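You operate a simulated robot arm through the tools that you are given. There is no shell and no other tool.

You run a simulated robot arm. Do the job below in one go: nothing can be reset, and whatever is moved stays where it is left.

TASK
Sand the grime off the oak edge with the fine block, then wax the worn patch.
Fine: use the yellow rag; put block and rag back; leave the winch toggle alone. A coat counts when it lies all over at full strength: go over it till it gets no stronger. What is to be rubbed or washed off counts as gone when no trace of it is left.

It is judged by the outcome, as a careful person would: the job done as asked, and still so three seconds after it is handed in. It fails if anything else is knocked over, pushed out of place, dropped, spilled or broken.

THE ROBOT
A 7-joint arm with a two-finger parallel gripper, fixed in place. Base frame: the origin is on the floor under the middle of its stand, x ahead of it, y to its left, z up. Readings come in cm, rad, newtons and seconds.
It reaches about 147.9 cm from its shoulder. Its first joint turns from -2.897 to 2.897 rad. Payload 4.4 kg.
Tool frame: the origin (TCP) lies between the finger pads and is the grasp point; the fingertips stand 2.3 cm ahead of it; z points along the fingers, y is the line along which they close. Largest opening 9.4 cm; finger width 3.8, thickness 1; the body of the gripper, 5.4 by 9.6 cm, starts 3.9 cm behind the TCP.
Orientation is that of the tool frame in the base frame, as a unit quaternion [x, y, z, w]. With the fingers straight down and closing along the base's y, the tool's x points along the base's -x, its y along +y and its z along -z.

THE INTERFACE
- The arm moves only by the tool step_arm. Its argument "commands" is a list of rows, each a list of 3 entries, a list of its own where there are three numbers: the shift along the tool's x, y, z in units of 100 mm (1.0 is 100 mm), then the turn, a rotation vector about the tool's x, y, z in units of 90 degrees (1.0 is 90 degrees), then the finger opening in cm, from 0 to 9.4. In form: [[[x, y, z], [rx, ry, rz], jaw], ...]. A call has 1 to 20 rows; each row is the pose to reach, as a shift and turn from the pose commanded when the call began, along the tool's axes at that moment. A call with a number of a shift or a turn outside -1 to 1 is refused whole. Each row takes 0.2 s and may step no farther than 5 cm and 0.15 rad from the row before; otherwise, or with a gripper value out of range, the whole call is refused. Where a pose cannot be reached the arm comes as near as it can. A force on the tool above 40 N (or 10 N above the force at the start of the call, whichever is more), or a blocked arm, ends the call early, and 0.2 s more pass. Each finger travels about 7.2 cm/s and halts on what it meets, pressing with about 36 N; the grip force reading is that of the motor and also rises with nothing between the fingers. The clock runs only during rows and for 0.2 s after the last one: add rows that repeat a pose to give the fingers time. The reply holds the time, the measured pose of the TCP, the force on the tool along the base axes, the opening and the grip force, in the units named above and with some noise, with the torque about the TCP (base axes, N m) and any sound that the robot's microphone picked up.
- Cameras (640 x 400 px; columns grow to the right, rows downward): "scene" is fixed at [5.05, -49.81, 134.74]; the picture's right is [0.29, -0.96, 0.00], its down [-0.74, -0.23, -0.63] and it looks along [0.60, 0.18, -0.78] (base axes); focal length 214 px, centre (320, 200). "wrist" rides on the gripper at [8.6, 1.6, -7.4] in the tool frame; the picture's right is [-0.18, 0.98, 0.00], its down [-0.58, -0.11, -0.81] and it looks along [-0.79, -0.15, 0.59] (tool axes); focal length 243 px, centre (320, 200). There is no depth. A picture from a camera that has moved, and an enlarged one, comes with that camera's place and axes in the base frame and with its lens.
- get_image(camera): a new picture of that camera. The clock stands still meanwhile.
- zoom(camera, box): a new picture of the part [left, top, right, bottom] of that camera's present view, enlarged. The clock stands still meanwhile.
- job_done(): hands the job in; it is judged then, once.

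Nothing tells you positions but the pictures and the camera data. Unless the task says otherwise, let go and move clear before handing in.

The tools are called after "Emit:" by a JSON object that holds its "method" and its "body". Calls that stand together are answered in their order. step_arm: Moves the arm, as the interface text tells. Its arguments: {"type":"object","properties":{"commands":{"type":"array"}},"required":["commands"]} The other tools are called the same way: get_image (camera) takes a picture; zoom (camera, box) takes an enlarged picture of a part of a camera's view; job_done () hands the job in.

At the start:

```text
t: 0.0
ee_pos: [46.61, 61.24, 101.11]
tcp_rot: [0.0, 1.0, 0.0, 0.001]
ft_force: [-0.2, -0.1, 0.6]
moment: [0.01, 0.0, 0.03]
opening: 9.41
finger_force: 0.1
```

scene: 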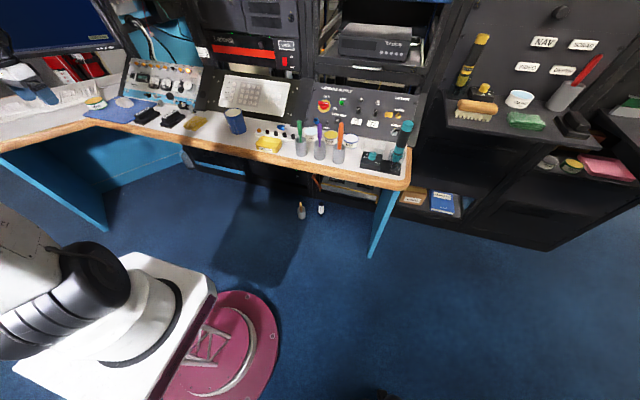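
wrist: 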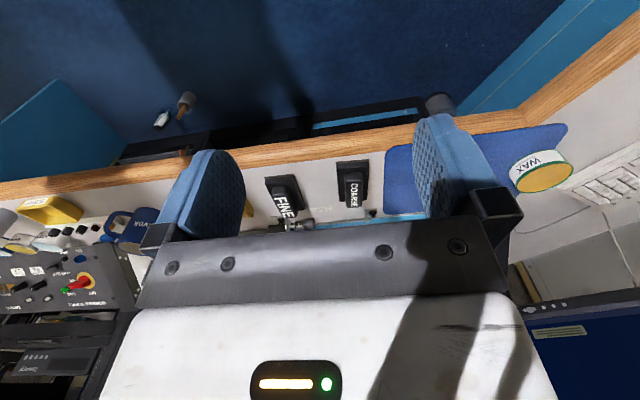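

I see a desk with an oak edge, two dark blocks labelled FINE and COARSE, a wax tin on a blue mat, and yellow cloths. I'll zoom in to find the grime, the worn patch and the toggle.

Emit:
{"method": "zoom", "body": {"camera": "scene", "box": [60, 60, 260, 185]}}

Emit:
{"method": "zoom", "body": {"camera": "scene", "box": [230, 80, 430, 205]}}

Emit:
{"method": "zoom", "body": {"camera": "wrist", "box": [0, 100, 320, 300]}}

Emit:
{"method": "zoom", "body": {"camera": "wrist", "box": [320, 0, 640, 200]}}

Emit:
{"method": "zoom", "body": {"camera": "scene", "box": [0, 40, 160, 160]}}

Emit:
{"method": "zoom", "body": {"camera": "scene", "box": [430, 20, 640, 150]}}

```text
3.20 times, centred on (160, 122) of scene
camera zoom: at [5.05, -49.81, 134.74], right [0.29, -0.96, 0.0], down [-0.74, -0.23, -0.63], along [0.6, 0.18, -0.78], focal length 686 px, centre (832, 448)
```

zoom: 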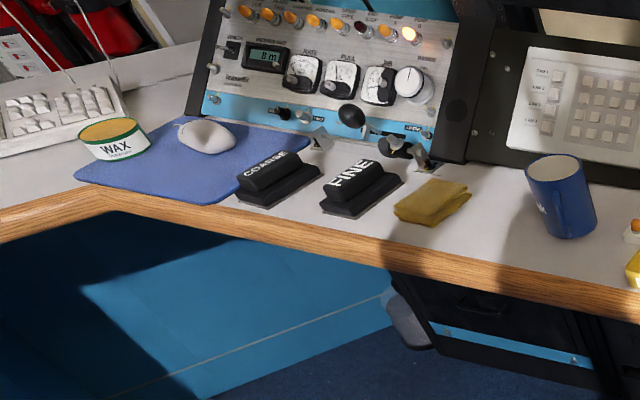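

```text
3.20 times, centred on (330, 142) of scene
camera zoom: at [5.05, -49.81, 134.74], right [0.29, -0.96, 0.0], down [-0.74, -0.23, -0.63], along [0.6, 0.18, -0.78], focal length 686 px, centre (288, 384)
```

zoom: 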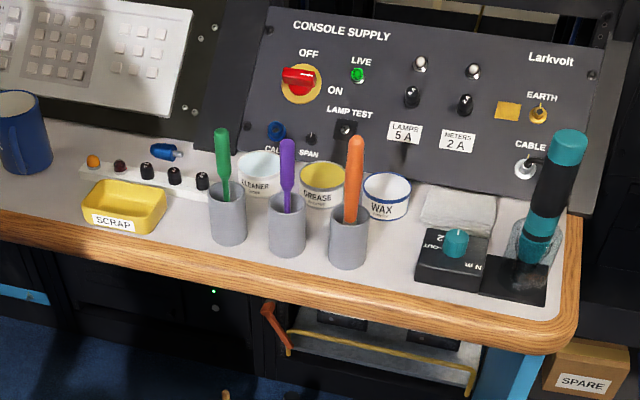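

```text
2.00 times, centred on (160, 200) of wrist
camera zoom: at [37.88, 62.9, 108.58], right [0.18, 0.98, 0.0], down [0.58, -0.11, 0.81], along [0.79, -0.15, -0.59], focal length 485 px, centre (640, 200)
```

zoom: 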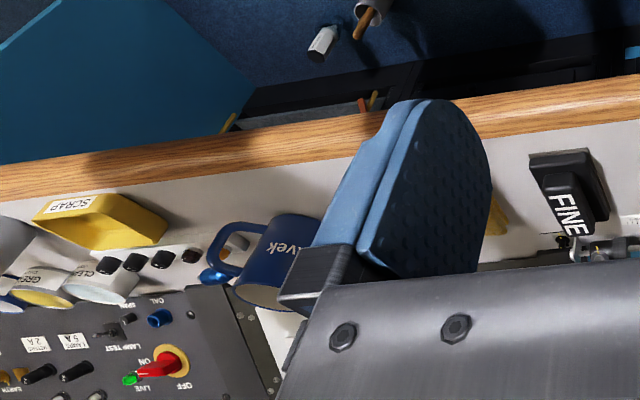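

```text
2.00 times, centred on (480, 100) of wrist
camera zoom: at [37.88, 62.9, 108.58], right [0.18, 0.98, 0.0], down [0.58, -0.11, 0.81], along [0.79, -0.15, -0.59], focal length 485 px, centre (0, 400)
```

zoom: 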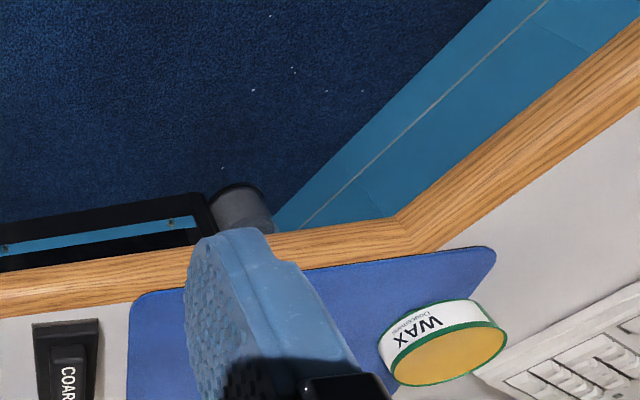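

```text
3.33 times, centred on (80, 100) of scene
camera zoom: at [5.05, -49.81, 134.74], right [0.29, -0.96, 0.0], down [-0.74, -0.23, -0.63], along [0.6, 0.18, -0.78], focal length 715 px, centre (1120, 533)
```

zoom: 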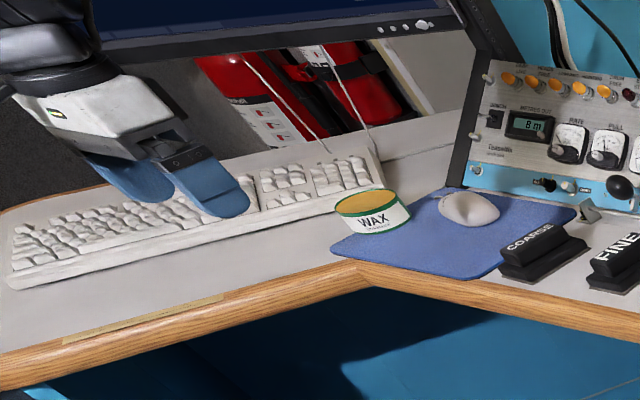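

```text
3.05 times, centred on (535, 85) of scene
camera zoom: at [5.05, -49.81, 134.74], right [0.29, -0.96, 0.0], down [-0.74, -0.23, -0.63], along [0.6, 0.18, -0.78], focal length 654 px, centre (-335, 550)
```

zoom: 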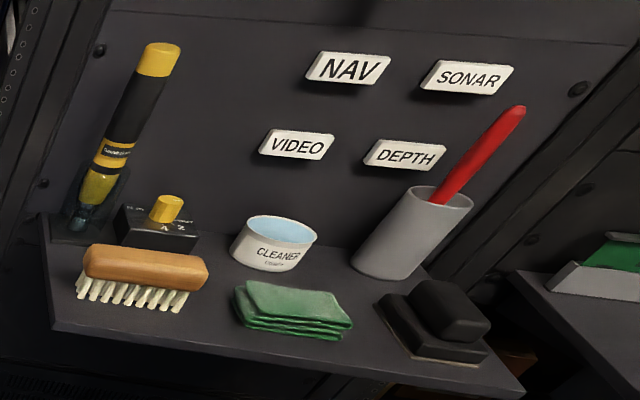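

I can see the FINE block, the yellow rag right of it, a wax tin left of the mat, and a lever close behind the rag. I'll zoom in closer to find the grime, the worn patch and the labels.

Emit:
{"method": "zoom", "body": {"camera": "scene", "box": [130, 80, 210, 130]}}

Emit:
{"method": "zoom", "body": {"camera": "scene", "box": [80, 100, 160, 150]}}

Emit:
{"method": "zoom", "body": {"camera": "scene", "box": [0, 100, 80, 160]}}

Emit:
{"method": "zoom", "body": {"camera": "scene", "box": [130, 110, 230, 170]}}

Emit:
{"method": "zoom", "body": {"camera": "scene", "box": [200, 130, 300, 190]}}

Emit:
{"method": "zoom", "body": {"camera": "scene", "box": [300, 130, 420, 200]}}

Emit:
{"method": "zoom", "body": {"camera": "wrist", "box": [0, 140, 200, 240]}}

Emit:
{"method": "zoom", "body": {"camera": "wrist", "box": [480, 0, 640, 100]}}

Emit:
{"method": "zoom", "body": {"camera": "wrist", "box": [230, 140, 390, 240]}}

```text
8.00 times, centred on (170, 105) of scene
camera zoom: at [5.05, -49.81, 134.74], right [0.29, -0.96, 0.0], down [-0.74, -0.23, -0.63], along [0.6, 0.18, -0.78], focal length 1716 px, centre (1520, 960)
```

zoom: 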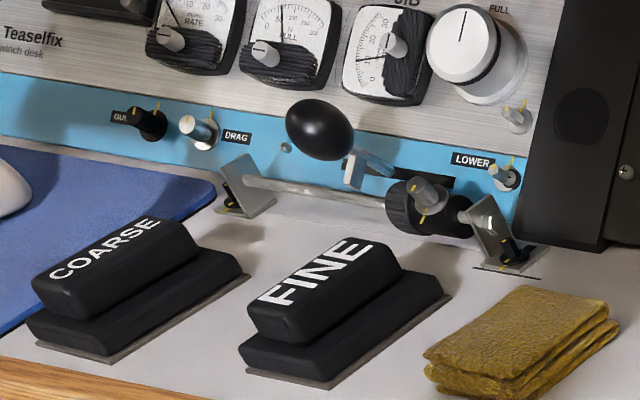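

```text
8.00 times, centred on (120, 125) of scene
camera zoom: at [5.05, -49.81, 134.74], right [0.29, -0.96, 0.0], down [-0.74, -0.23, -0.63], along [0.6, 0.18, -0.78], focal length 1716 px, centre (1920, 800)
```

zoom: 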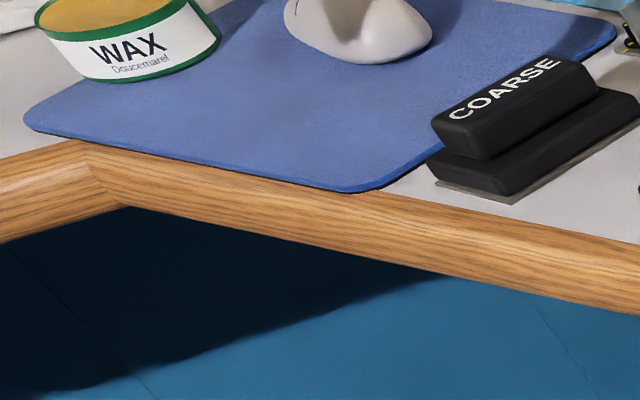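

```text
6.67 times, centred on (40, 130) of scene
camera zoom: at [5.05, -49.81, 134.74], right [0.29, -0.96, 0.0], down [-0.74, -0.23, -0.63], along [0.6, 0.18, -0.78], focal length 1430 px, centre (2187, 667)
```

zoom: 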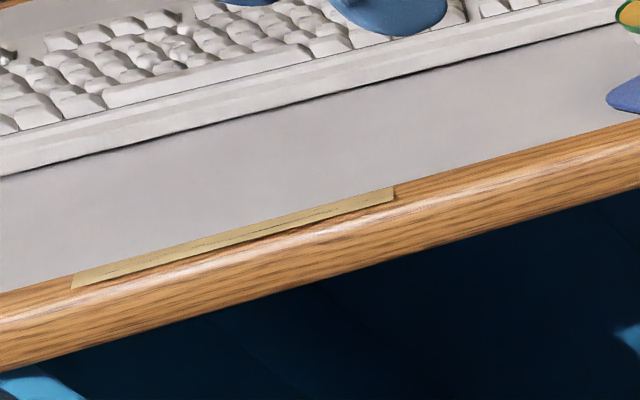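

```text
6.40 times, centred on (180, 140) of scene
camera zoom: at [5.05, -49.81, 134.74], right [0.29, -0.96, 0.0], down [-0.74, -0.23, -0.63], along [0.6, 0.18, -0.78], focal length 1373 px, centre (1216, 584)
```

zoom: 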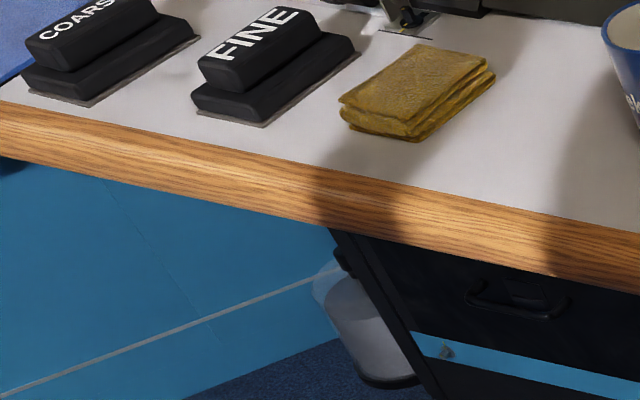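

```text
6.40 times, centred on (250, 160) of scene
camera zoom: at [5.05, -49.81, 134.74], right [0.29, -0.96, 0.0], down [-0.74, -0.23, -0.63], along [0.6, 0.18, -0.78], focal length 1373 px, centre (768, 456)
```

zoom: 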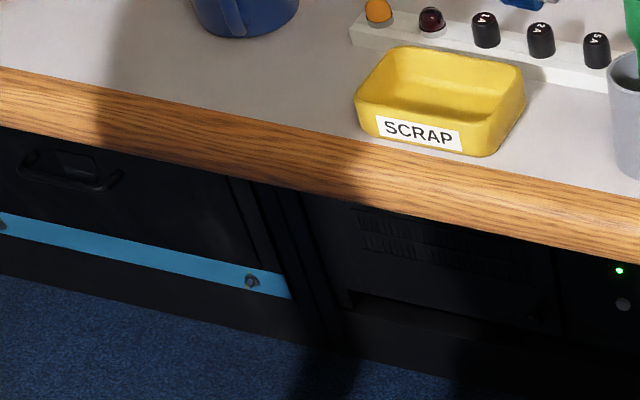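

```text
5.33 times, centred on (360, 165) of scene
camera zoom: at [5.05, -49.81, 134.74], right [0.29, -0.96, 0.0], down [-0.74, -0.23, -0.63], along [0.6, 0.18, -0.78], focal length 1144 px, centre (107, 387)
```

zoom: 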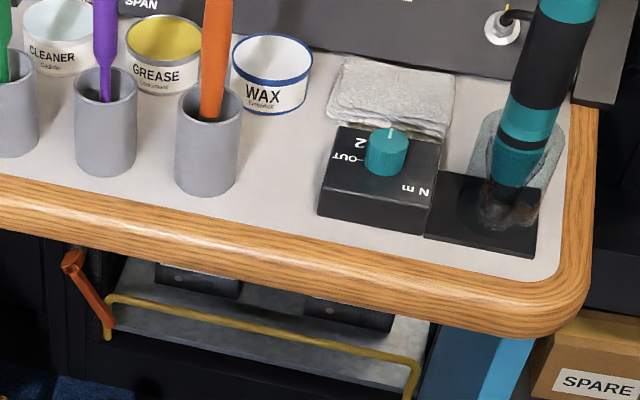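

```text
3.20 times, centred on (100, 190) of wrist
camera zoom: at [37.88, 62.9, 108.58], right [0.18, 0.98, 0.0], down [0.58, -0.11, 0.81], along [0.79, -0.15, -0.59], focal length 776 px, centre (1024, 232)
```

zoom: 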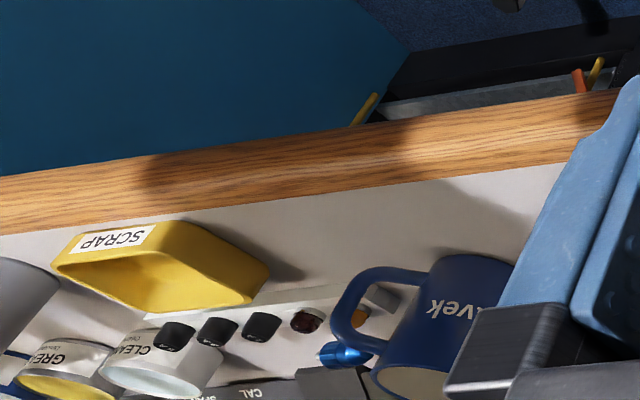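

```text
4.00 times, centred on (560, 50) of wrist
camera zoom: at [37.88, 62.9, 108.58], right [0.18, 0.98, 0.0], down [0.58, -0.11, 0.81], along [0.79, -0.15, -0.59], focal length 970 px, centre (-640, 800)
```

zoom: 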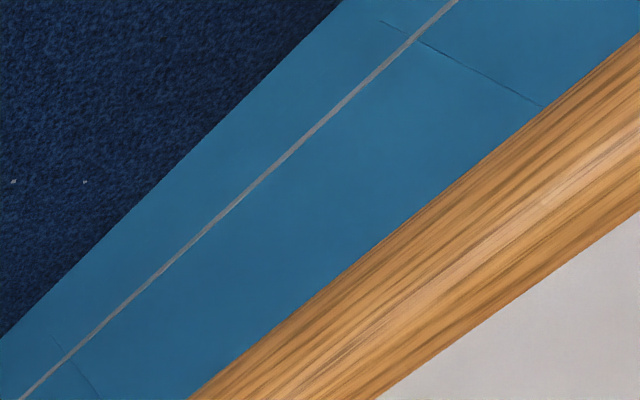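

```text
4.00 times, centred on (310, 190) of wrist
camera zoom: at [37.88, 62.9, 108.58], right [0.18, 0.98, 0.0], down [0.58, -0.11, 0.81], along [0.79, -0.15, -0.59], focal length 970 px, centre (360, 240)
```

zoom: 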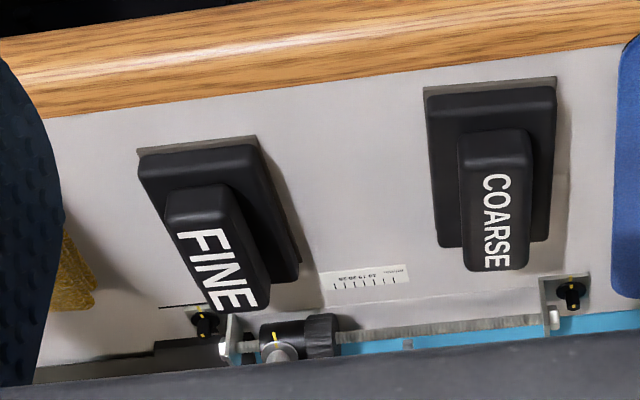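

Nothing clearly dirty shows on the front edge. There is a pale strip on the oak of the left wing, near the keyboard, roughly at (42–58, 102–112). I'll turn the wrist camera toward the left wing for a closer look.

Emit:
{"method": "step_arm", "body": {"commands": [[[0, 0, 0], [0, 0, -0.094], 9.4], [[0, 0, 0], [0, 0, -0.188], 9.4], [[0, 0, 0], [0, 0, -0.282], 9.4], [[0, 0, 0], [0, 0, -0.376], 9.4], [[0, 0, 0], [0, 0, -0.47], 9.4], [[0, 0, 0], [0, 0, -0.564], 9.4], [[0, 0, 0], [0, 0, -0.658], 9.4], [[0, 0, 0], [0, 0, -0.752], 9.4], [[0, 0, 0], [0, 0, -0.846], 9.4], [[0, 0, 0], [0, 0, -0.94], 9.4]]}}

```text
t: 2.2
ee_pos: [46.61, 61.15, 101.02]
tcp_rot: [-0.673, 0.739, 0.0, 0.001]
ft_force: [-0.4, 0.2, 0.1]
moment: [-0.02, 0.02, -0.03]
opening: 9.4
finger_force: 0.1
```

Emit:
{"method": "get_image", "body": {"camera": "wrist"}}

Emit:
{"method": "get_image", "body": {"camera": "scene"}}

```text
taken
camera wrist: at [44.15, 52.83, 108.56], right [-0.96, 0.27, 0.0], down [0.16, 0.57, 0.81], along [0.22, 0.78, -0.59], focal length 243 px, centre (320, 200)
```

wrist: 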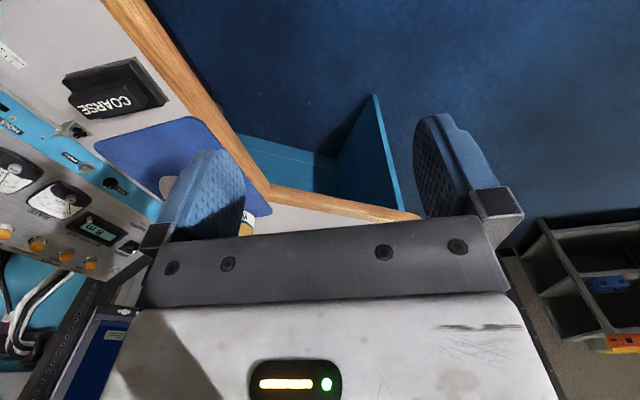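

```text
taken
```

scene: 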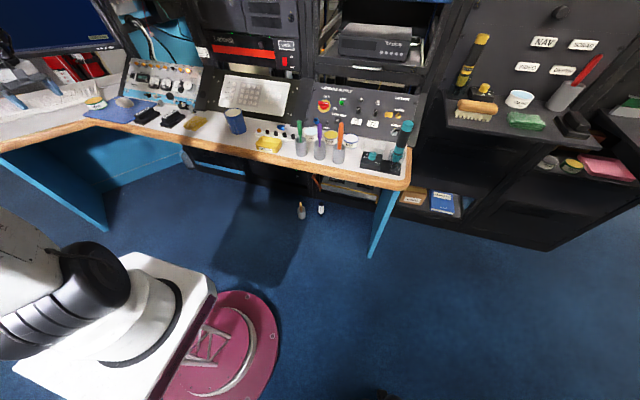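

The left wing's oak edge runs from the inner corner to a free end. I'll zoom in on it.

Emit:
{"method": "zoom", "body": {"camera": "wrist", "box": [230, 160, 430, 260]}}

Emit:
{"method": "zoom", "body": {"camera": "wrist", "box": [100, 0, 300, 200]}}

Emit:
{"method": "zoom", "body": {"camera": "scene", "box": [0, 80, 110, 160]}}

Emit:
{"method": "zoom", "body": {"camera": "scene", "box": [150, 110, 310, 200]}}

```text
3.20 times, centred on (330, 210) of wrist
camera zoom: at [44.15, 52.83, 108.56], right [-0.96, 0.27, 0.0], down [0.16, 0.57, 0.81], along [0.22, 0.78, -0.59], focal length 776 px, centre (288, 168)
```

zoom: 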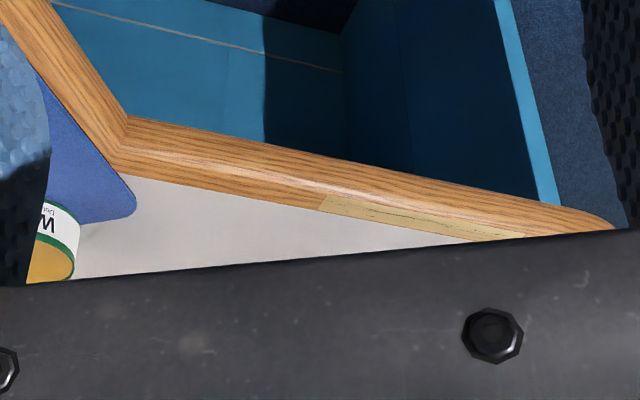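

```text
2.00 times, centred on (200, 100) of wrist
camera zoom: at [44.15, 52.83, 108.56], right [-0.96, 0.27, 0.0], down [0.16, 0.57, 0.81], along [0.22, 0.78, -0.59], focal length 485 px, centre (560, 400)
```

zoom: 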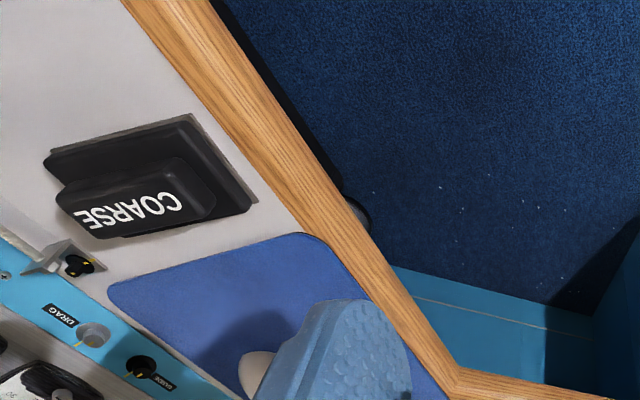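

```text
5.00 times, centred on (55, 120) of scene
camera zoom: at [5.05, -49.81, 134.74], right [0.29, -0.96, 0.0], down [-0.74, -0.23, -0.63], along [0.6, 0.18, -0.78], focal length 1072 px, centre (1645, 600)
```

zoom: 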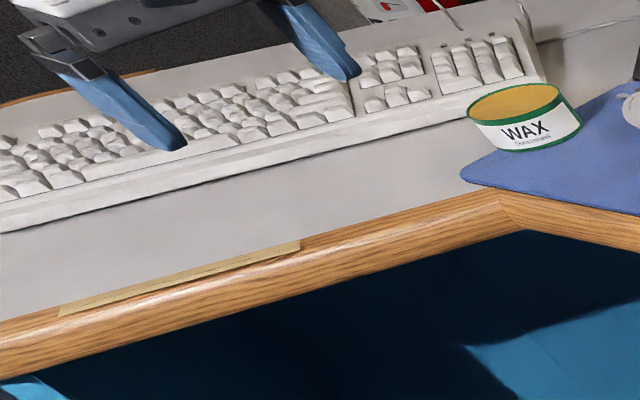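

```text
4.00 times, centred on (230, 155) of scene
camera zoom: at [5.05, -49.81, 134.74], right [0.29, -0.96, 0.0], down [-0.74, -0.23, -0.63], along [0.6, 0.18, -0.78], focal length 858 px, centre (680, 380)
```

zoom: 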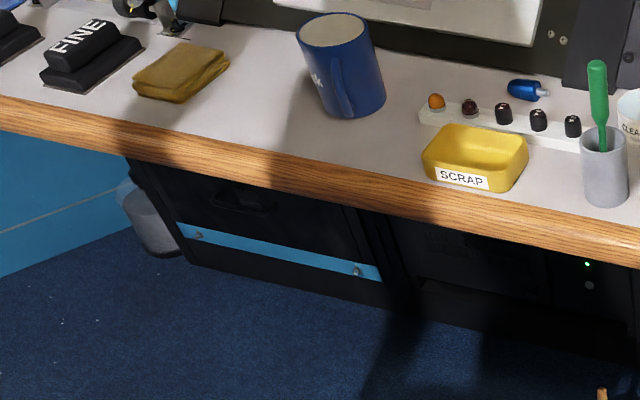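

The olive strip sits on the top of the left wing's oak edge and looks like the spot. I'll move closer so the wrist camera can see it properly.

Emit:
{"method": "step_arm", "body": {"commands": [[[-0.3, 0.16, 0], [0, 0, 0], 9.4], [[-0.6, 0.32, 0], [0, 0, 0], 9.4], [[-0.91, 0.487, 0], [0, 0, 0], 9.4], [[-0.91, 0.487, 0], [0, 0, 0], 9.4]]}}

Emit:
{"method": "get_image", "body": {"camera": "wrist"}}

```text
t: 3.2
ee_pos: [42.49, 70.7, 101.14]
tcp_rot: [-0.673, 0.739, 0.0, 0.0]
ft_force: [0.3, -0.3, 0.8]
moment: [-0.02, -0.03, 0.02]
opening: 9.4
finger_force: 0.0
```

```text
taken
camera wrist: at [39.98, 62.37, 108.63], right [-0.96, 0.27, 0.0], down [0.16, 0.57, 0.81], along [0.22, 0.78, -0.59], focal length 243 px, centre (320, 200)
```

wrist: 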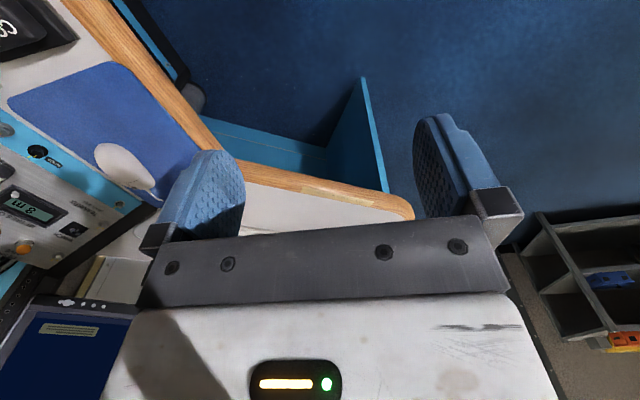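

Emit:
{"method": "zoom", "body": {"camera": "wrist", "box": [270, 160, 420, 235]}}

Emit:
{"method": "zoom", "body": {"camera": "wrist", "box": [300, 175, 390, 215]}}

Emit:
{"method": "zoom", "body": {"camera": "scene", "box": [0, 115, 70, 155]}}

Emit:
{"method": "zoom", "body": {"camera": "scene", "box": [320, 120, 380, 160]}}

Emit:
{"method": "zoom", "body": {"camera": "scene", "box": [75, 85, 135, 125]}}

```text
4.27 times, centred on (345, 198) of wrist
camera zoom: at [39.98, 62.37, 108.63], right [-0.96, 0.27, 0.0], down [0.16, 0.57, 0.81], along [0.22, 0.78, -0.59], focal length 1035 px, centre (213, 211)
```

zoom: 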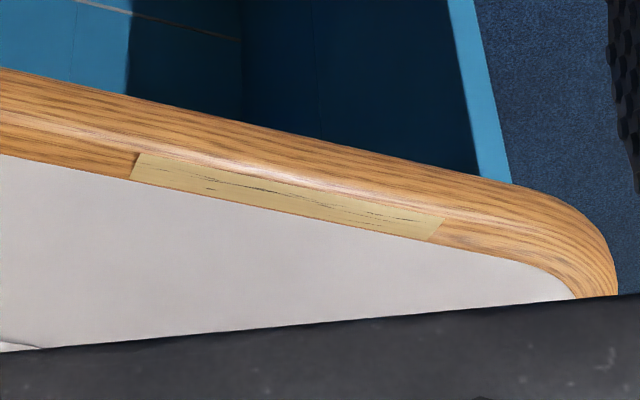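

```text
7.11 times, centred on (345, 195) of wrist
camera zoom: at [39.98, 62.37, 108.63], right [-0.96, 0.27, 0.0], down [0.16, 0.57, 0.81], along [0.22, 0.78, -0.59], focal length 1725 px, centre (142, 236)
```

zoom: 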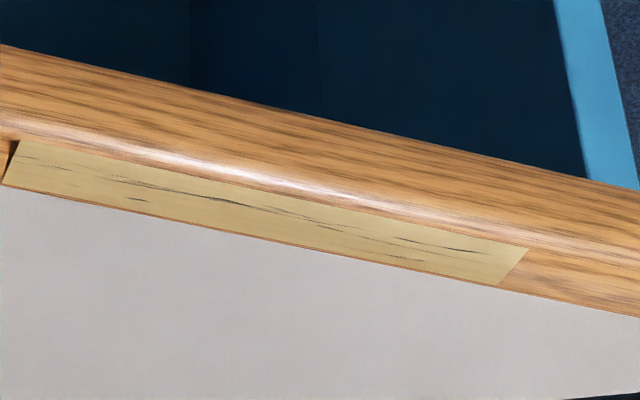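

```text
9.14 times, centred on (35, 135) of scene
camera zoom: at [5.05, -49.81, 134.74], right [0.29, -0.96, 0.0], down [-0.74, -0.23, -0.63], along [0.6, 0.18, -0.78], focal length 1961 px, centre (2926, 794)
```

zoom: 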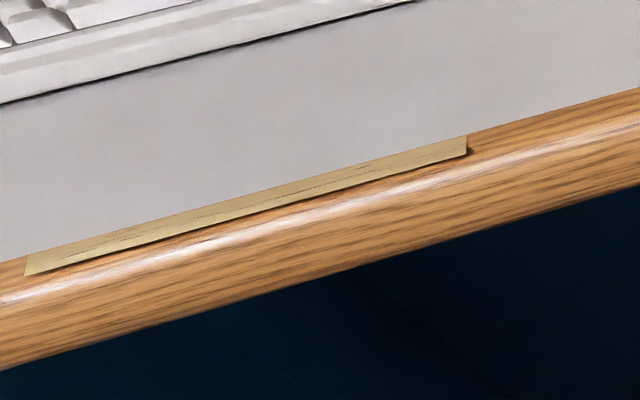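

```text
10.00 times, centred on (350, 140) of scene
camera zoom: at [5.05, -49.81, 134.74], right [0.29, -0.96, 0.0], down [-0.74, -0.23, -0.63], along [0.6, 0.18, -0.78], focal length 2145 px, centre (20, 800)
```

zoom: 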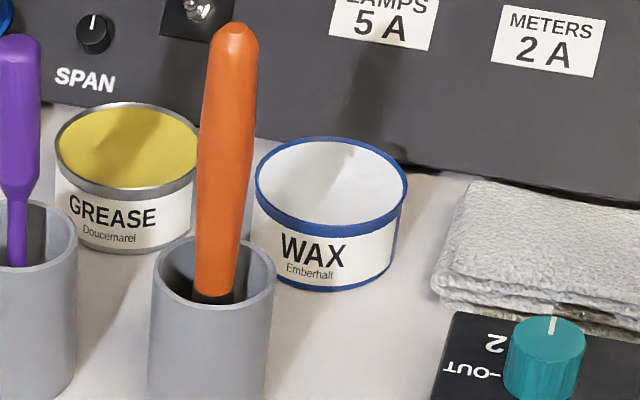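

```text
10.00 times, centred on (105, 105) of scene
camera zoom: at [5.05, -49.81, 134.74], right [0.29, -0.96, 0.0], down [-0.74, -0.23, -0.63], along [0.6, 0.18, -0.78], focal length 2145 px, centre (2470, 1150)
```

zoom: 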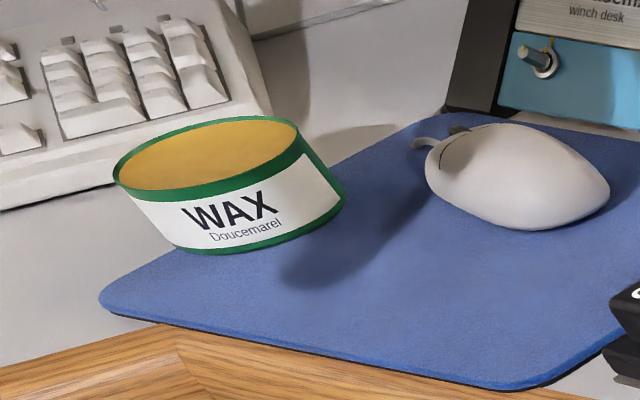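

The left tin ("WAX Doucemarel") holds amber wax, while the other WAX tin looks empty or white. The worn, dull strip is at about (48, 106, 75.4), 17.5 cm long and running at about 145.6°. Next I'll turn back and look closely at the FINE block, near (78, 48).

Emit:
{"method": "step_arm", "body": {"commands": [[[0.075, -0.057, 0.02], [0, 0, 0.094], 9.4], [[0.15, -0.115, 0.04], [0, 0, 0.188], 9.4], [[0.225, -0.172, 0.06], [0, 0, 0.282], 9.4], [[0.3, -0.229, 0.08], [0, 0, 0.376], 9.4], [[0.375, -0.287, 0.1], [0, 0, 0.47], 9.4], [[0.45, -0.344, 0.12], [0, 0, 0.564], 9.4], [[0.525, -0.401, 0.14], [0, 0, 0.658], 9.4], [[0.6, -0.458, 0.16], [0, 0, 0.752], 9.4], [[0.675, -0.516, 0.18], [0, 0, 0.846], 9.4], [[0.75, -0.573, 0.2], [0, 0, 0.94], 9.4]]}}

Emit:
{"method": "step_arm", "body": {"commands": [[[-0.25, -0.27, 0.1], [0, 0, 0], 9.4], [[-0.5, -0.54, 0.2], [0, 0, 0], 9.4], [[-0.75, -0.81, 0.35], [0, 0, 0], 9.4], [[-0.95, -1.0, 0.5], [0, 0, 0], 9.4], [[-0.95, -1.0, 0.5], [0, 0, 0], 9.4]]}}

Emit:
{"method": "get_image", "body": {"camera": "wrist"}}

```text
t: 5.4
ee_pos: [47.51, 62.54, 99.04]
tcp_rot: [0.001, 1.0, 0.0, 0.0]
ft_force: [-0.6, -0.5, -0.9]
moment: [0.01, -0.02, -0.01]
opening: 9.4
finger_force: 0.0
```

```text
t: 6.6
ee_pos: [57.27, 52.8, 94.06]
tcp_rot: [0.0, 1.0, 0.0, 0.001]
ft_force: [0.7, 0.5, 0.5]
moment: [0.02, 0.02, 0.0]
opening: 9.38
finger_force: 0.0
```

```text
taken
camera wrist: at [48.38, 54.48, 101.46], right [0.18, 0.98, 0.0], down [0.58, -0.11, 0.81], along [0.79, -0.15, -0.59], focal length 243 px, centre (320, 200)
```

wrist: 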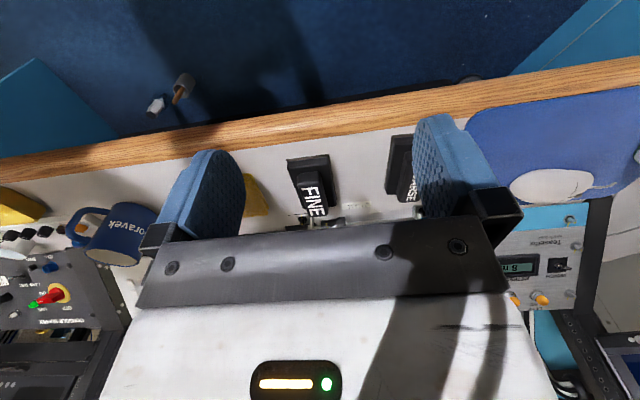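

The FINE block is just ahead between the fingers. I'll zoom in to get its geometry.

Emit:
{"method": "zoom", "body": {"camera": "wrist", "box": [230, 130, 390, 230]}}

Emit:
{"method": "zoom", "body": {"camera": "scene", "box": [155, 95, 211, 130]}}

```text
4.00 times, centred on (310, 180) of wrist
camera zoom: at [48.38, 54.48, 101.46], right [0.18, 0.98, 0.0], down [0.58, -0.11, 0.81], along [0.79, -0.15, -0.59], focal length 970 px, centre (360, 280)
```

zoom: 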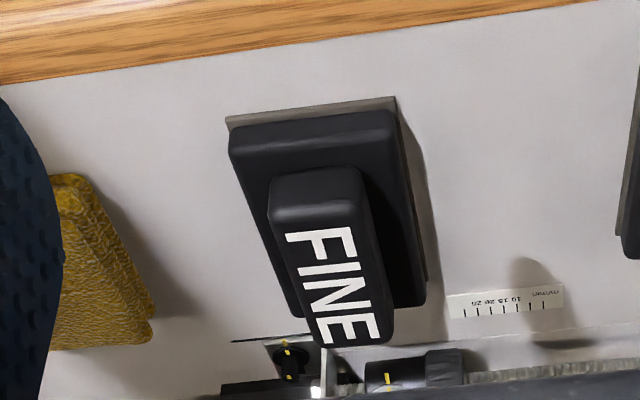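

```text
11.43 times, centred on (183, 112) of scene
camera zoom: at [5.05, -49.81, 134.74], right [0.29, -0.96, 0.0], down [-0.74, -0.23, -0.63], along [0.6, 0.18, -0.78], focal length 2451 px, centre (1886, 1200)
```

zoom: 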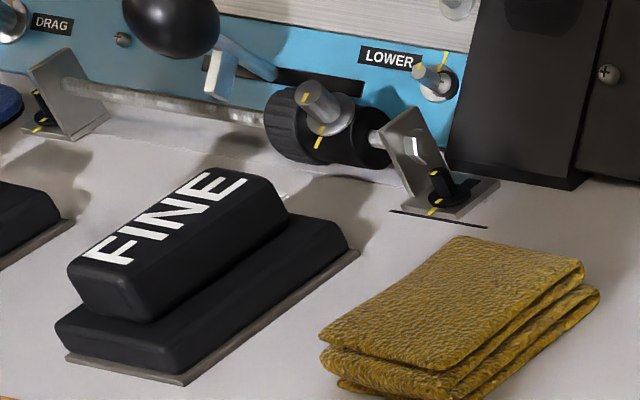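

The block is about 11 × 6.4 cm, centred near (77.8, 48.1), with a 3 cm wide handle whose top is at z≈79.7. Before reaching in I want to place the ball lever and brackets behind it, so I'll raise the camera a bit.

Emit:
{"method": "step_arm", "body": {"commands": [[[-0.2, -0.1, -0.3], [0, 0, 0], 9.4], [[-0.4, -0.2, -0.6], [0, 0, 0], 9.4], [[-0.6, -0.3, -0.9], [0, 0, 0], 9.4], [[-0.6, -0.3, -0.9], [0, 0, 0], 9.4]]}}

Emit:
{"method": "zoom", "body": {"camera": "wrist", "box": [230, 130, 390, 230]}}

Emit:
{"method": "get_image", "body": {"camera": "wrist"}}

```text
t: 7.6
ee_pos: [63.1, 49.65, 102.68]
tcp_rot: [0.001, 1.0, 0.0, 0.0]
ft_force: [0.3, -0.3, 0.8]
moment: [0.0, 0.0, 0.02]
opening: 9.39
finger_force: 0.0
```

```text
4.00 times, centred on (310, 180) of wrist
camera zoom: at [54.35, 51.4, 110.21], right [0.18, 0.98, 0.0], down [0.58, -0.11, 0.81], along [0.79, -0.15, -0.59], focal length 970 px, centre (360, 280)
```

zoom: 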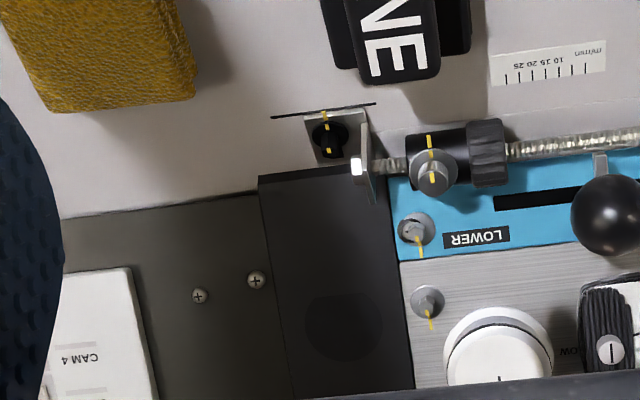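

```text
taken
camera wrist: at [54.35, 51.4, 110.21], right [0.18, 0.98, 0.0], down [0.58, -0.11, 0.81], along [0.79, -0.15, -0.59], focal length 243 px, centre (320, 200)
```

wrist: 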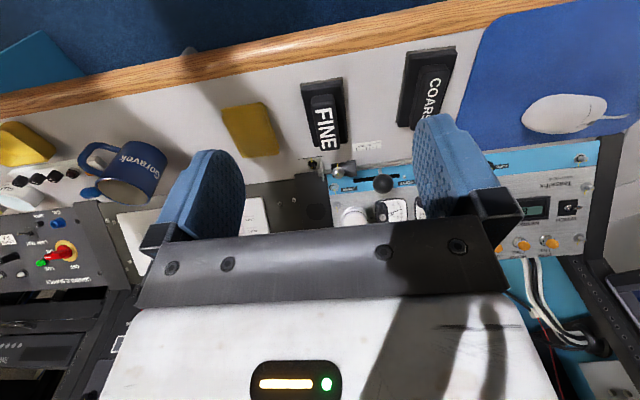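

The ball lever is at about (87.7, 56, 83) and the bracket starts at x≈86.5, so the gripper has clearance at x≈77.5. One more zoom on the block to refine its position.

Emit:
{"method": "zoom", "body": {"camera": "wrist", "box": [270, 65, 366, 125]}}

Emit:
{"method": "zoom", "body": {"camera": "wrist", "box": [200, 90, 296, 150]}}

```text
6.67 times, centred on (318, 95) of wrist
camera zoom: at [54.35, 51.4, 110.21], right [0.18, 0.98, 0.0], down [0.58, -0.11, 0.81], along [0.79, -0.15, -0.59], focal length 1618 px, centre (333, 900)
```

zoom: 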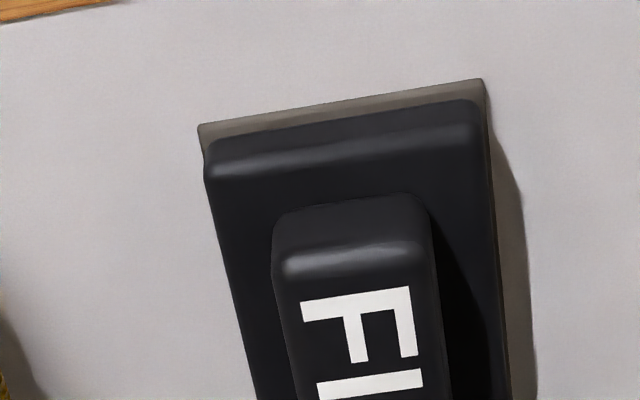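

```text
6.67 times, centred on (248, 120) of wrist
camera zoom: at [54.35, 51.4, 110.21], right [0.18, 0.98, 0.0], down [0.58, -0.11, 0.81], along [0.79, -0.15, -0.59], focal length 1618 px, centre (800, 733)
```

zoom: 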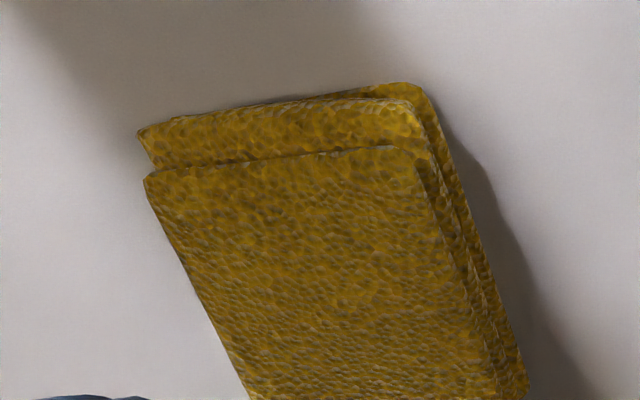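

The block handle runs x 73–81.6, centred at y≈48.2 with a yaw of about −1.7°. I'll move above it with the fingers part-way open.

Emit:
{"method": "step_arm", "body": {"commands": [[[-0.25, -0.02, 0.1], [0, 0, 0], 6.5], [[-0.5, -0.05, 0.3], [0, 0, 0], 6.5], [[-0.75, -0.07, 0.5], [0, 0, 0.01], 6.5], [[-0.9, -0.09, 0.7], [0, 0, 0.019], 6.5], [[-0.9, -0.09, 0.7], [0, 0, 0.019], 6.5]]}}

Emit:
{"method": "get_image", "body": {"camera": "wrist"}}

Emit:
{"method": "zoom", "body": {"camera": "scene", "box": [110, 60, 206, 120]}}

```text
t: 8.8
ee_pos: [72.31, 48.86, 96.23]
tcp_rot: [0.014, 1.0, 0.0, 0.0]
ft_force: [-0.2, -0.1, -0.1]
moment: [0.01, 0.02, 0.01]
opening: 6.5
finger_force: 0.1
```

```text
taken
camera wrist: at [63.57, 50.78, 103.58], right [0.21, 0.98, 0.0], down [0.58, -0.13, 0.81], along [0.79, -0.17, -0.59], focal length 243 px, centre (320, 200)
```

wrist: 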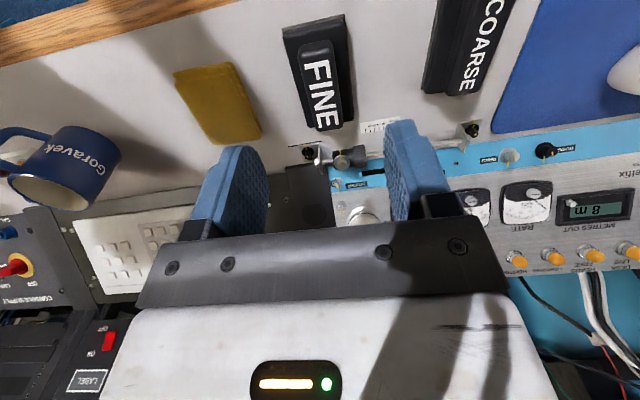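

```text
6.67 times, centred on (158, 90) of scene
camera zoom: at [5.05, -49.81, 134.74], right [0.29, -0.96, 0.0], down [-0.74, -0.23, -0.63], along [0.6, 0.18, -0.78], focal length 1430 px, centre (1400, 933)
```

zoom: 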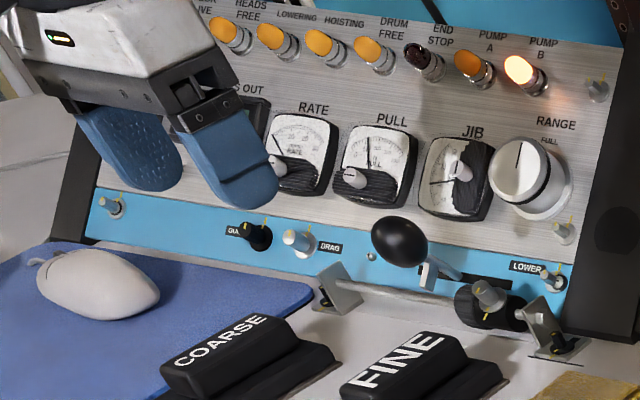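

I'm still 5 cm short in x, so I'll go above the handle and then start down.

Emit:
{"method": "step_arm", "body": {"commands": [[[-0.25, -0.026, 0.2], [0, 0, 0], 6.5], [[-0.502, -0.052, 0.4], [0, 0, 0], 6.5], [[-0.502, -0.052, 0.7], [0, 0, 0], 6.5], [[-0.502, -0.052, 0.9], [0, 0, 0], 6.5], [[-0.502, -0.052, 0.9], [0, 0, 0], 6.5]]}}

Emit:
{"method": "get_image", "body": {"camera": "wrist"}}

Emit:
{"method": "zoom", "body": {"camera": "scene", "box": [110, 80, 206, 140]}}

```text
t: 10.0
ee_pos: [77.17, 48.06, 87.33]
tcp_rot: [0.015, 1.0, 0.001, 0.0]
ft_force: [-1.2, -0.3, 0.1]
moment: [-0.03, 0.01, 0.0]
opening: 6.49
finger_force: 0.1
```

```text
taken
camera wrist: at [68.41, 50.0, 94.65], right [0.21, 0.98, 0.0], down [0.58, -0.13, 0.81], along [0.79, -0.17, -0.59], focal length 243 px, centre (320, 200)
```

wrist: 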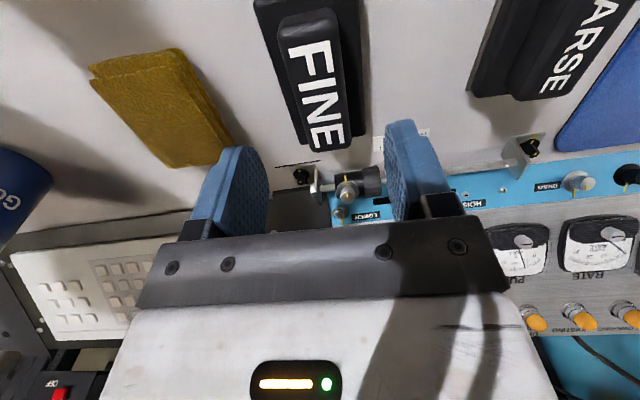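

```text
6.67 times, centred on (158, 110) of scene
camera zoom: at [5.05, -49.81, 134.74], right [0.29, -0.96, 0.0], down [-0.74, -0.23, -0.63], along [0.6, 0.18, -0.78], focal length 1430 px, centre (1400, 800)
```

zoom: 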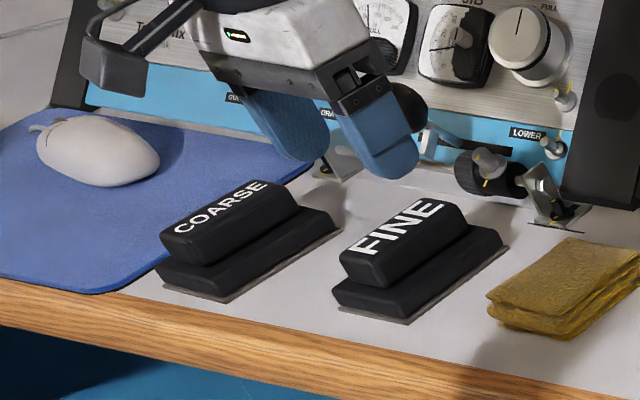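

The fingers are above the handle. I'll check alignment once more before the last descent.

Emit:
{"method": "zoom", "body": {"camera": "wrist", "box": [220, 0, 412, 120]}}

Emit:
{"method": "zoom", "body": {"camera": "wrist", "box": [220, 90, 412, 210]}}

```text
3.33 times, centred on (316, 60) of wrist
camera zoom: at [68.41, 50.0, 94.65], right [0.21, 0.98, 0.0], down [0.58, -0.13, 0.81], along [0.79, -0.17, -0.59], focal length 809 px, centre (333, 667)
```

zoom: 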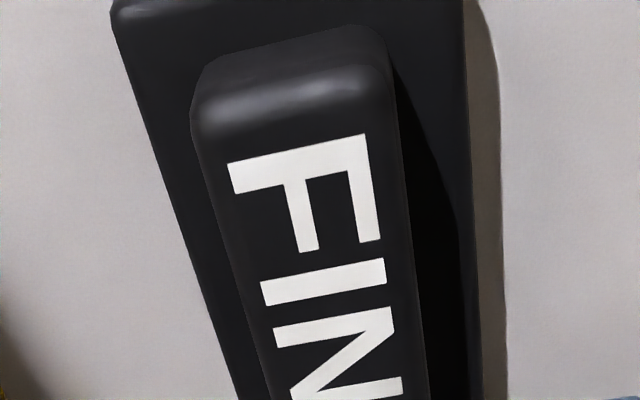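

```text
3.33 times, centred on (316, 150) of wrist
camera zoom: at [68.41, 50.0, 94.65], right [0.21, 0.98, 0.0], down [0.58, -0.13, 0.81], along [0.79, -0.17, -0.59], focal length 809 px, centre (333, 367)
```

zoom: 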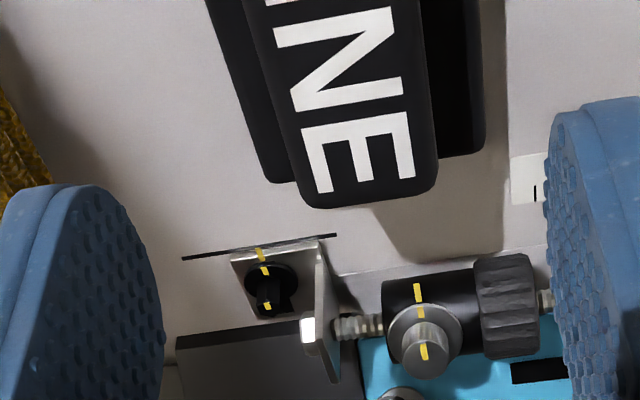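

Alignment looks good: handle centreline at y≈48.2, TCP at 48.06. Descending to straddle the handle.

Emit:
{"method": "step_arm", "body": {"commands": [[[0, 0.012, 0.25], [0, 0, 0], 6.5], [[0, 0.012, 0.45], [0, 0, 0], 6.5], [[0, 0.012, 0.6], [0, 0, 0], 6.5], [[0, 0.012, 0.68], [0, 0, 0], 6.5], [[0, 0.012, 0.72], [0, 0, 0], 6.5], [[0, 0.012, 0.72], [0, 0, 0], 6.5]]}}

Emit:
{"method": "zoom", "body": {"camera": "scene", "box": [140, 90, 204, 130]}}

Emit:
{"method": "get_image", "body": {"camera": "wrist"}}

```text
t: 11.4
ee_pos: [77.08, 48.15, 79.95]
tcp_rot: [0.014, 1.0, 0.0, 0.001]
ft_force: [-0.4, -0.3, -0.5]
moment: [0.0, -0.02, 0.04]
opening: 6.54
finger_force: 0.2
```

```text
10.00 times, centred on (172, 110) of scene
camera zoom: at [5.05, -49.81, 134.74], right [0.29, -0.96, 0.0], down [-0.74, -0.23, -0.63], along [0.6, 0.18, -0.78], focal length 2145 px, centre (1800, 1100)
```

zoom: 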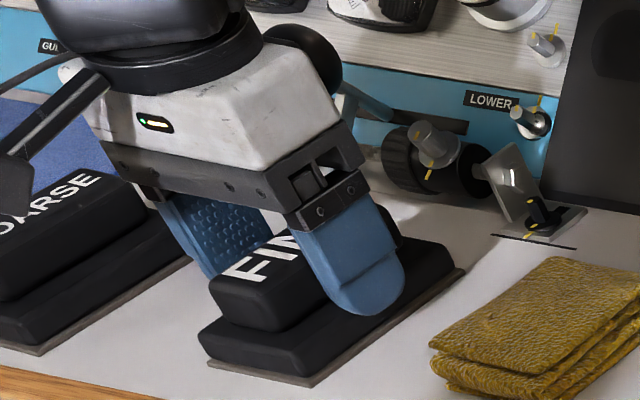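

```text
taken
camera wrist: at [68.37, 50.16, 87.32], right [0.21, 0.98, 0.0], down [0.58, -0.13, 0.81], along [0.79, -0.17, -0.59], focal length 243 px, centre (320, 200)
```

wrist: 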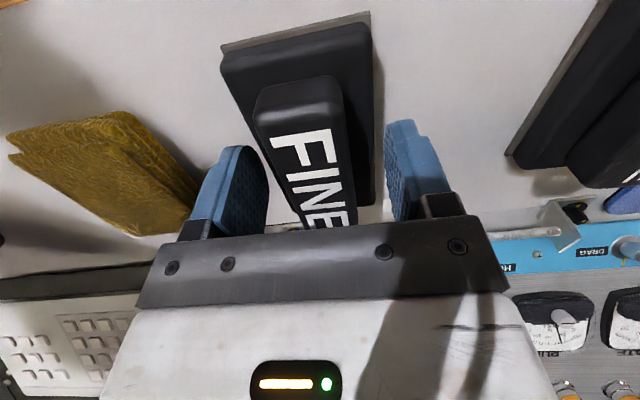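

The fingers straddle the handle. Closing the grip.

Emit:
{"method": "step_arm", "body": {"commands": [[[0, 0, 0], [0, 0, 0], 5.0], [[0, 0, 0], [0, 0, 0], 4.0], [[0, 0, 0], [0, 0, 0], 3.4], [[0, 0, 0], [0, 0, 0], 2.8], [[0, 0, 0], [0, 0, 0], 2.0], [[0, 0, 0], [0, 0, 0], 2.0], [[0, 0, 0], [0, 0, 0], 2.0]]}}

Emit:
{"method": "zoom", "body": {"camera": "scene", "box": [140, 90, 204, 130]}}

```text
t: 13.0
ee_pos: [76.96, 48.25, 79.86]
tcp_rot: [0.015, 1.0, 0.0, 0.0]
ft_force: [0.0, -0.2, 1.0]
moment: [0.01, -0.03, 0.09]
opening: 6.15
finger_force: 35.7
```

```text
10.00 times, centred on (172, 110) of scene
camera zoom: at [5.05, -49.81, 134.74], right [0.29, -0.96, 0.0], down [-0.74, -0.23, -0.63], along [0.6, 0.18, -0.78], focal length 2145 px, centre (1800, 1100)
```

zoom: 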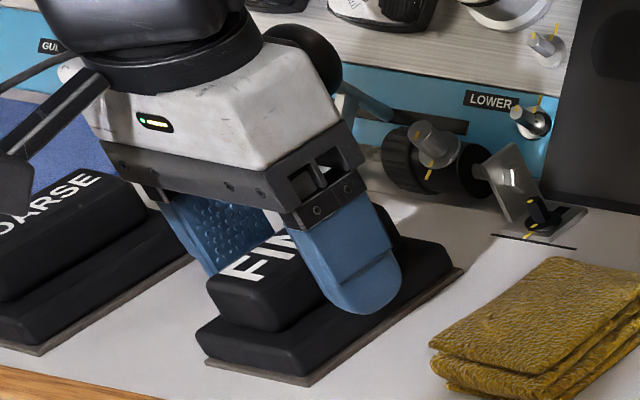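

The fingers stopped at 6.15 cm, which is the width of the base and not the handle, so the tips are slightly low. I'll open, rise half a centimetre and close on the handle.

Emit:
{"method": "step_arm", "body": {"commands": [[[0, 0, 0], [0, 0, 0], 6.6], [[0, 0, 0], [0, 0, 0], 6.6], [[0, 0, -0.03], [0, 0, 0], 6.6], [[0, 0, -0.06], [0, 0, 0], 6.6], [[0, 0, -0.06], [0, 0, 0], 6.0], [[0, 0, -0.06], [0, 0, 0], 5.6], [[0, 0, -0.06], [0, 0, 0], 5.2]]}}

Emit:
{"method": "zoom", "body": {"camera": "scene", "box": [140, 90, 204, 130]}}

```text
t: 14.6
ee_pos: [77.14, 48.22, 80.62]
tcp_rot: [0.015, 1.0, 0.0, 0.0]
ft_force: [1.5, -0.4, 0.8]
moment: [-0.03, 0.0, -0.02]
opening: 5.23
finger_force: 0.1
```

```text
10.00 times, centred on (172, 110) of scene
camera zoom: at [5.05, -49.81, 134.74], right [0.29, -0.96, 0.0], down [-0.74, -0.23, -0.63], along [0.6, 0.18, -0.78], focal length 2145 px, centre (1800, 1100)
```

zoom: 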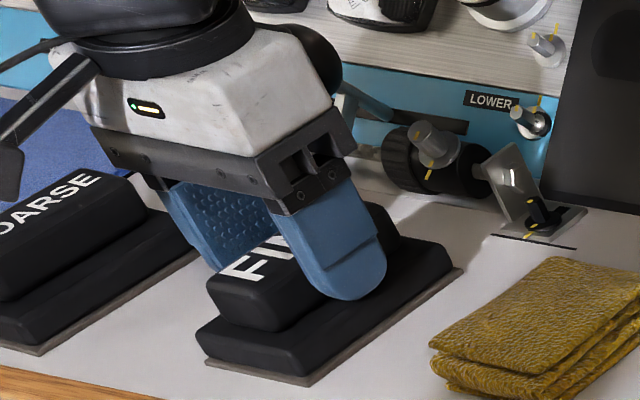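

Now the fingers are clear above the base. I'll close on the handle here.

Emit:
{"method": "step_arm", "body": {"commands": [[[0, 0, 0.01], [0, 0, 0], 4.6], [[0, 0, 0.02], [0, 0, 0], 4.0], [[0, 0, 0.02], [0, 0, 0], 3.5], [[0, 0, 0.02], [0, 0, 0], 2.8], [[0, 0, 0.02], [0, 0, 0], 2.0], [[0, 0, 0.02], [0, 0, 0], 2.0], [[0, 0, 0.02], [0, 0, 0], 2.0]]}}

Emit:
{"method": "zoom", "body": {"camera": "scene", "box": [140, 90, 204, 130]}}

Emit:
{"method": "get_image", "body": {"camera": "wrist"}}

```text
t: 16.2
ee_pos: [77.14, 48.18, 80.32]
tcp_rot: [0.015, 1.0, 0.0, 0.0]
ft_force: [1.1, -0.7, 1.7]
moment: [-0.13, 0.02, -0.01]
opening: 3.37
finger_force: 36.4
```

```text
10.00 times, centred on (172, 110) of scene
camera zoom: at [5.05, -49.81, 134.74], right [0.29, -0.96, 0.0], down [-0.74, -0.23, -0.63], along [0.6, 0.18, -0.78], focal length 2145 px, centre (1800, 1100)
```

zoom: 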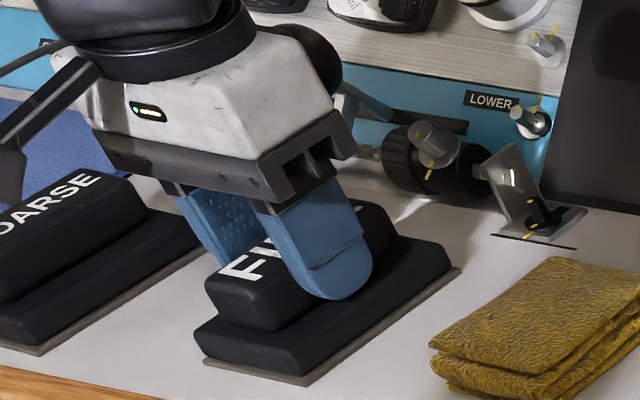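

```text
taken
camera wrist: at [68.43, 50.27, 87.79], right [0.21, 0.98, 0.0], down [0.58, -0.13, 0.81], along [0.79, -0.17, -0.59], focal length 243 px, centre (320, 200)
```

wrist: 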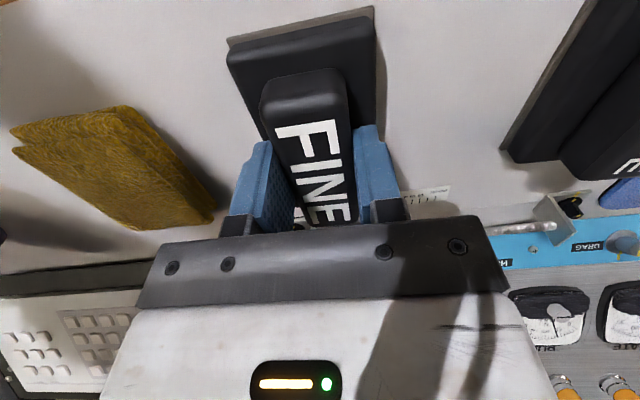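

The handle is gripped at 3.37 cm. Now I'll lift the block straight up.

Emit:
{"method": "step_arm", "body": {"commands": [[[0, 0, -0.05], [0, 0, 0], 2.0], [[0, 0, -0.15], [0, 0, 0], 2.0], [[0, 0, -0.35], [0, 0, 0], 2.0], [[0, 0, -0.6], [0, 0, 0], 2.0], [[0.1, 0, -0.85], [0, 0, 0], 2.0], [[0.3, 0, -1.0], [0, 0, 0], 2.0], [[0.3, 0, -1.0], [0, 0, 0], 2.0]]}}

Emit:
{"method": "get_image", "body": {"camera": "scene"}}

Emit:
{"method": "get_image", "body": {"camera": "wrist"}}

```text
t: 17.8
ee_pos: [74.16, 48.34, 90.29]
tcp_rot: [0.015, 1.0, 0.0, 0.0]
ft_force: [-0.1, -0.3, -1.8]
moment: [-0.02, 0.02, -0.01]
opening: 3.36
finger_force: 35.5
```

```text
taken
```

scene: 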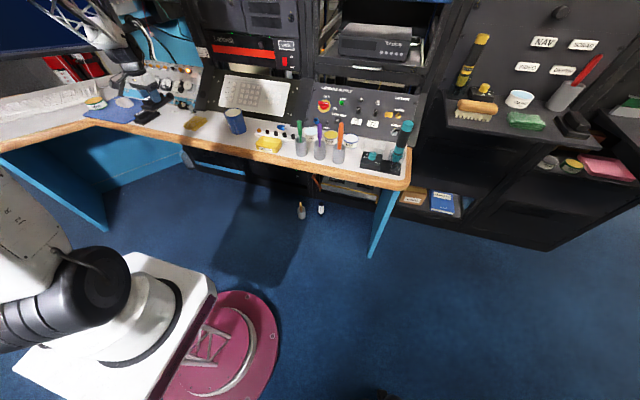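

```text
taken
camera wrist: at [65.46, 50.31, 97.74], right [0.21, 0.98, 0.0], down [0.58, -0.13, 0.81], along [0.79, -0.17, -0.59], focal length 243 px, centre (320, 200)
```

wrist: 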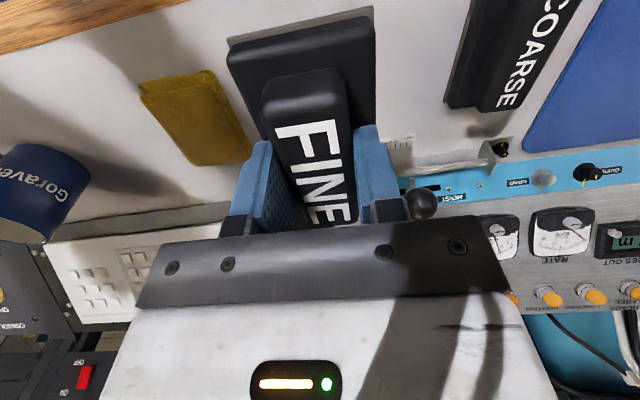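

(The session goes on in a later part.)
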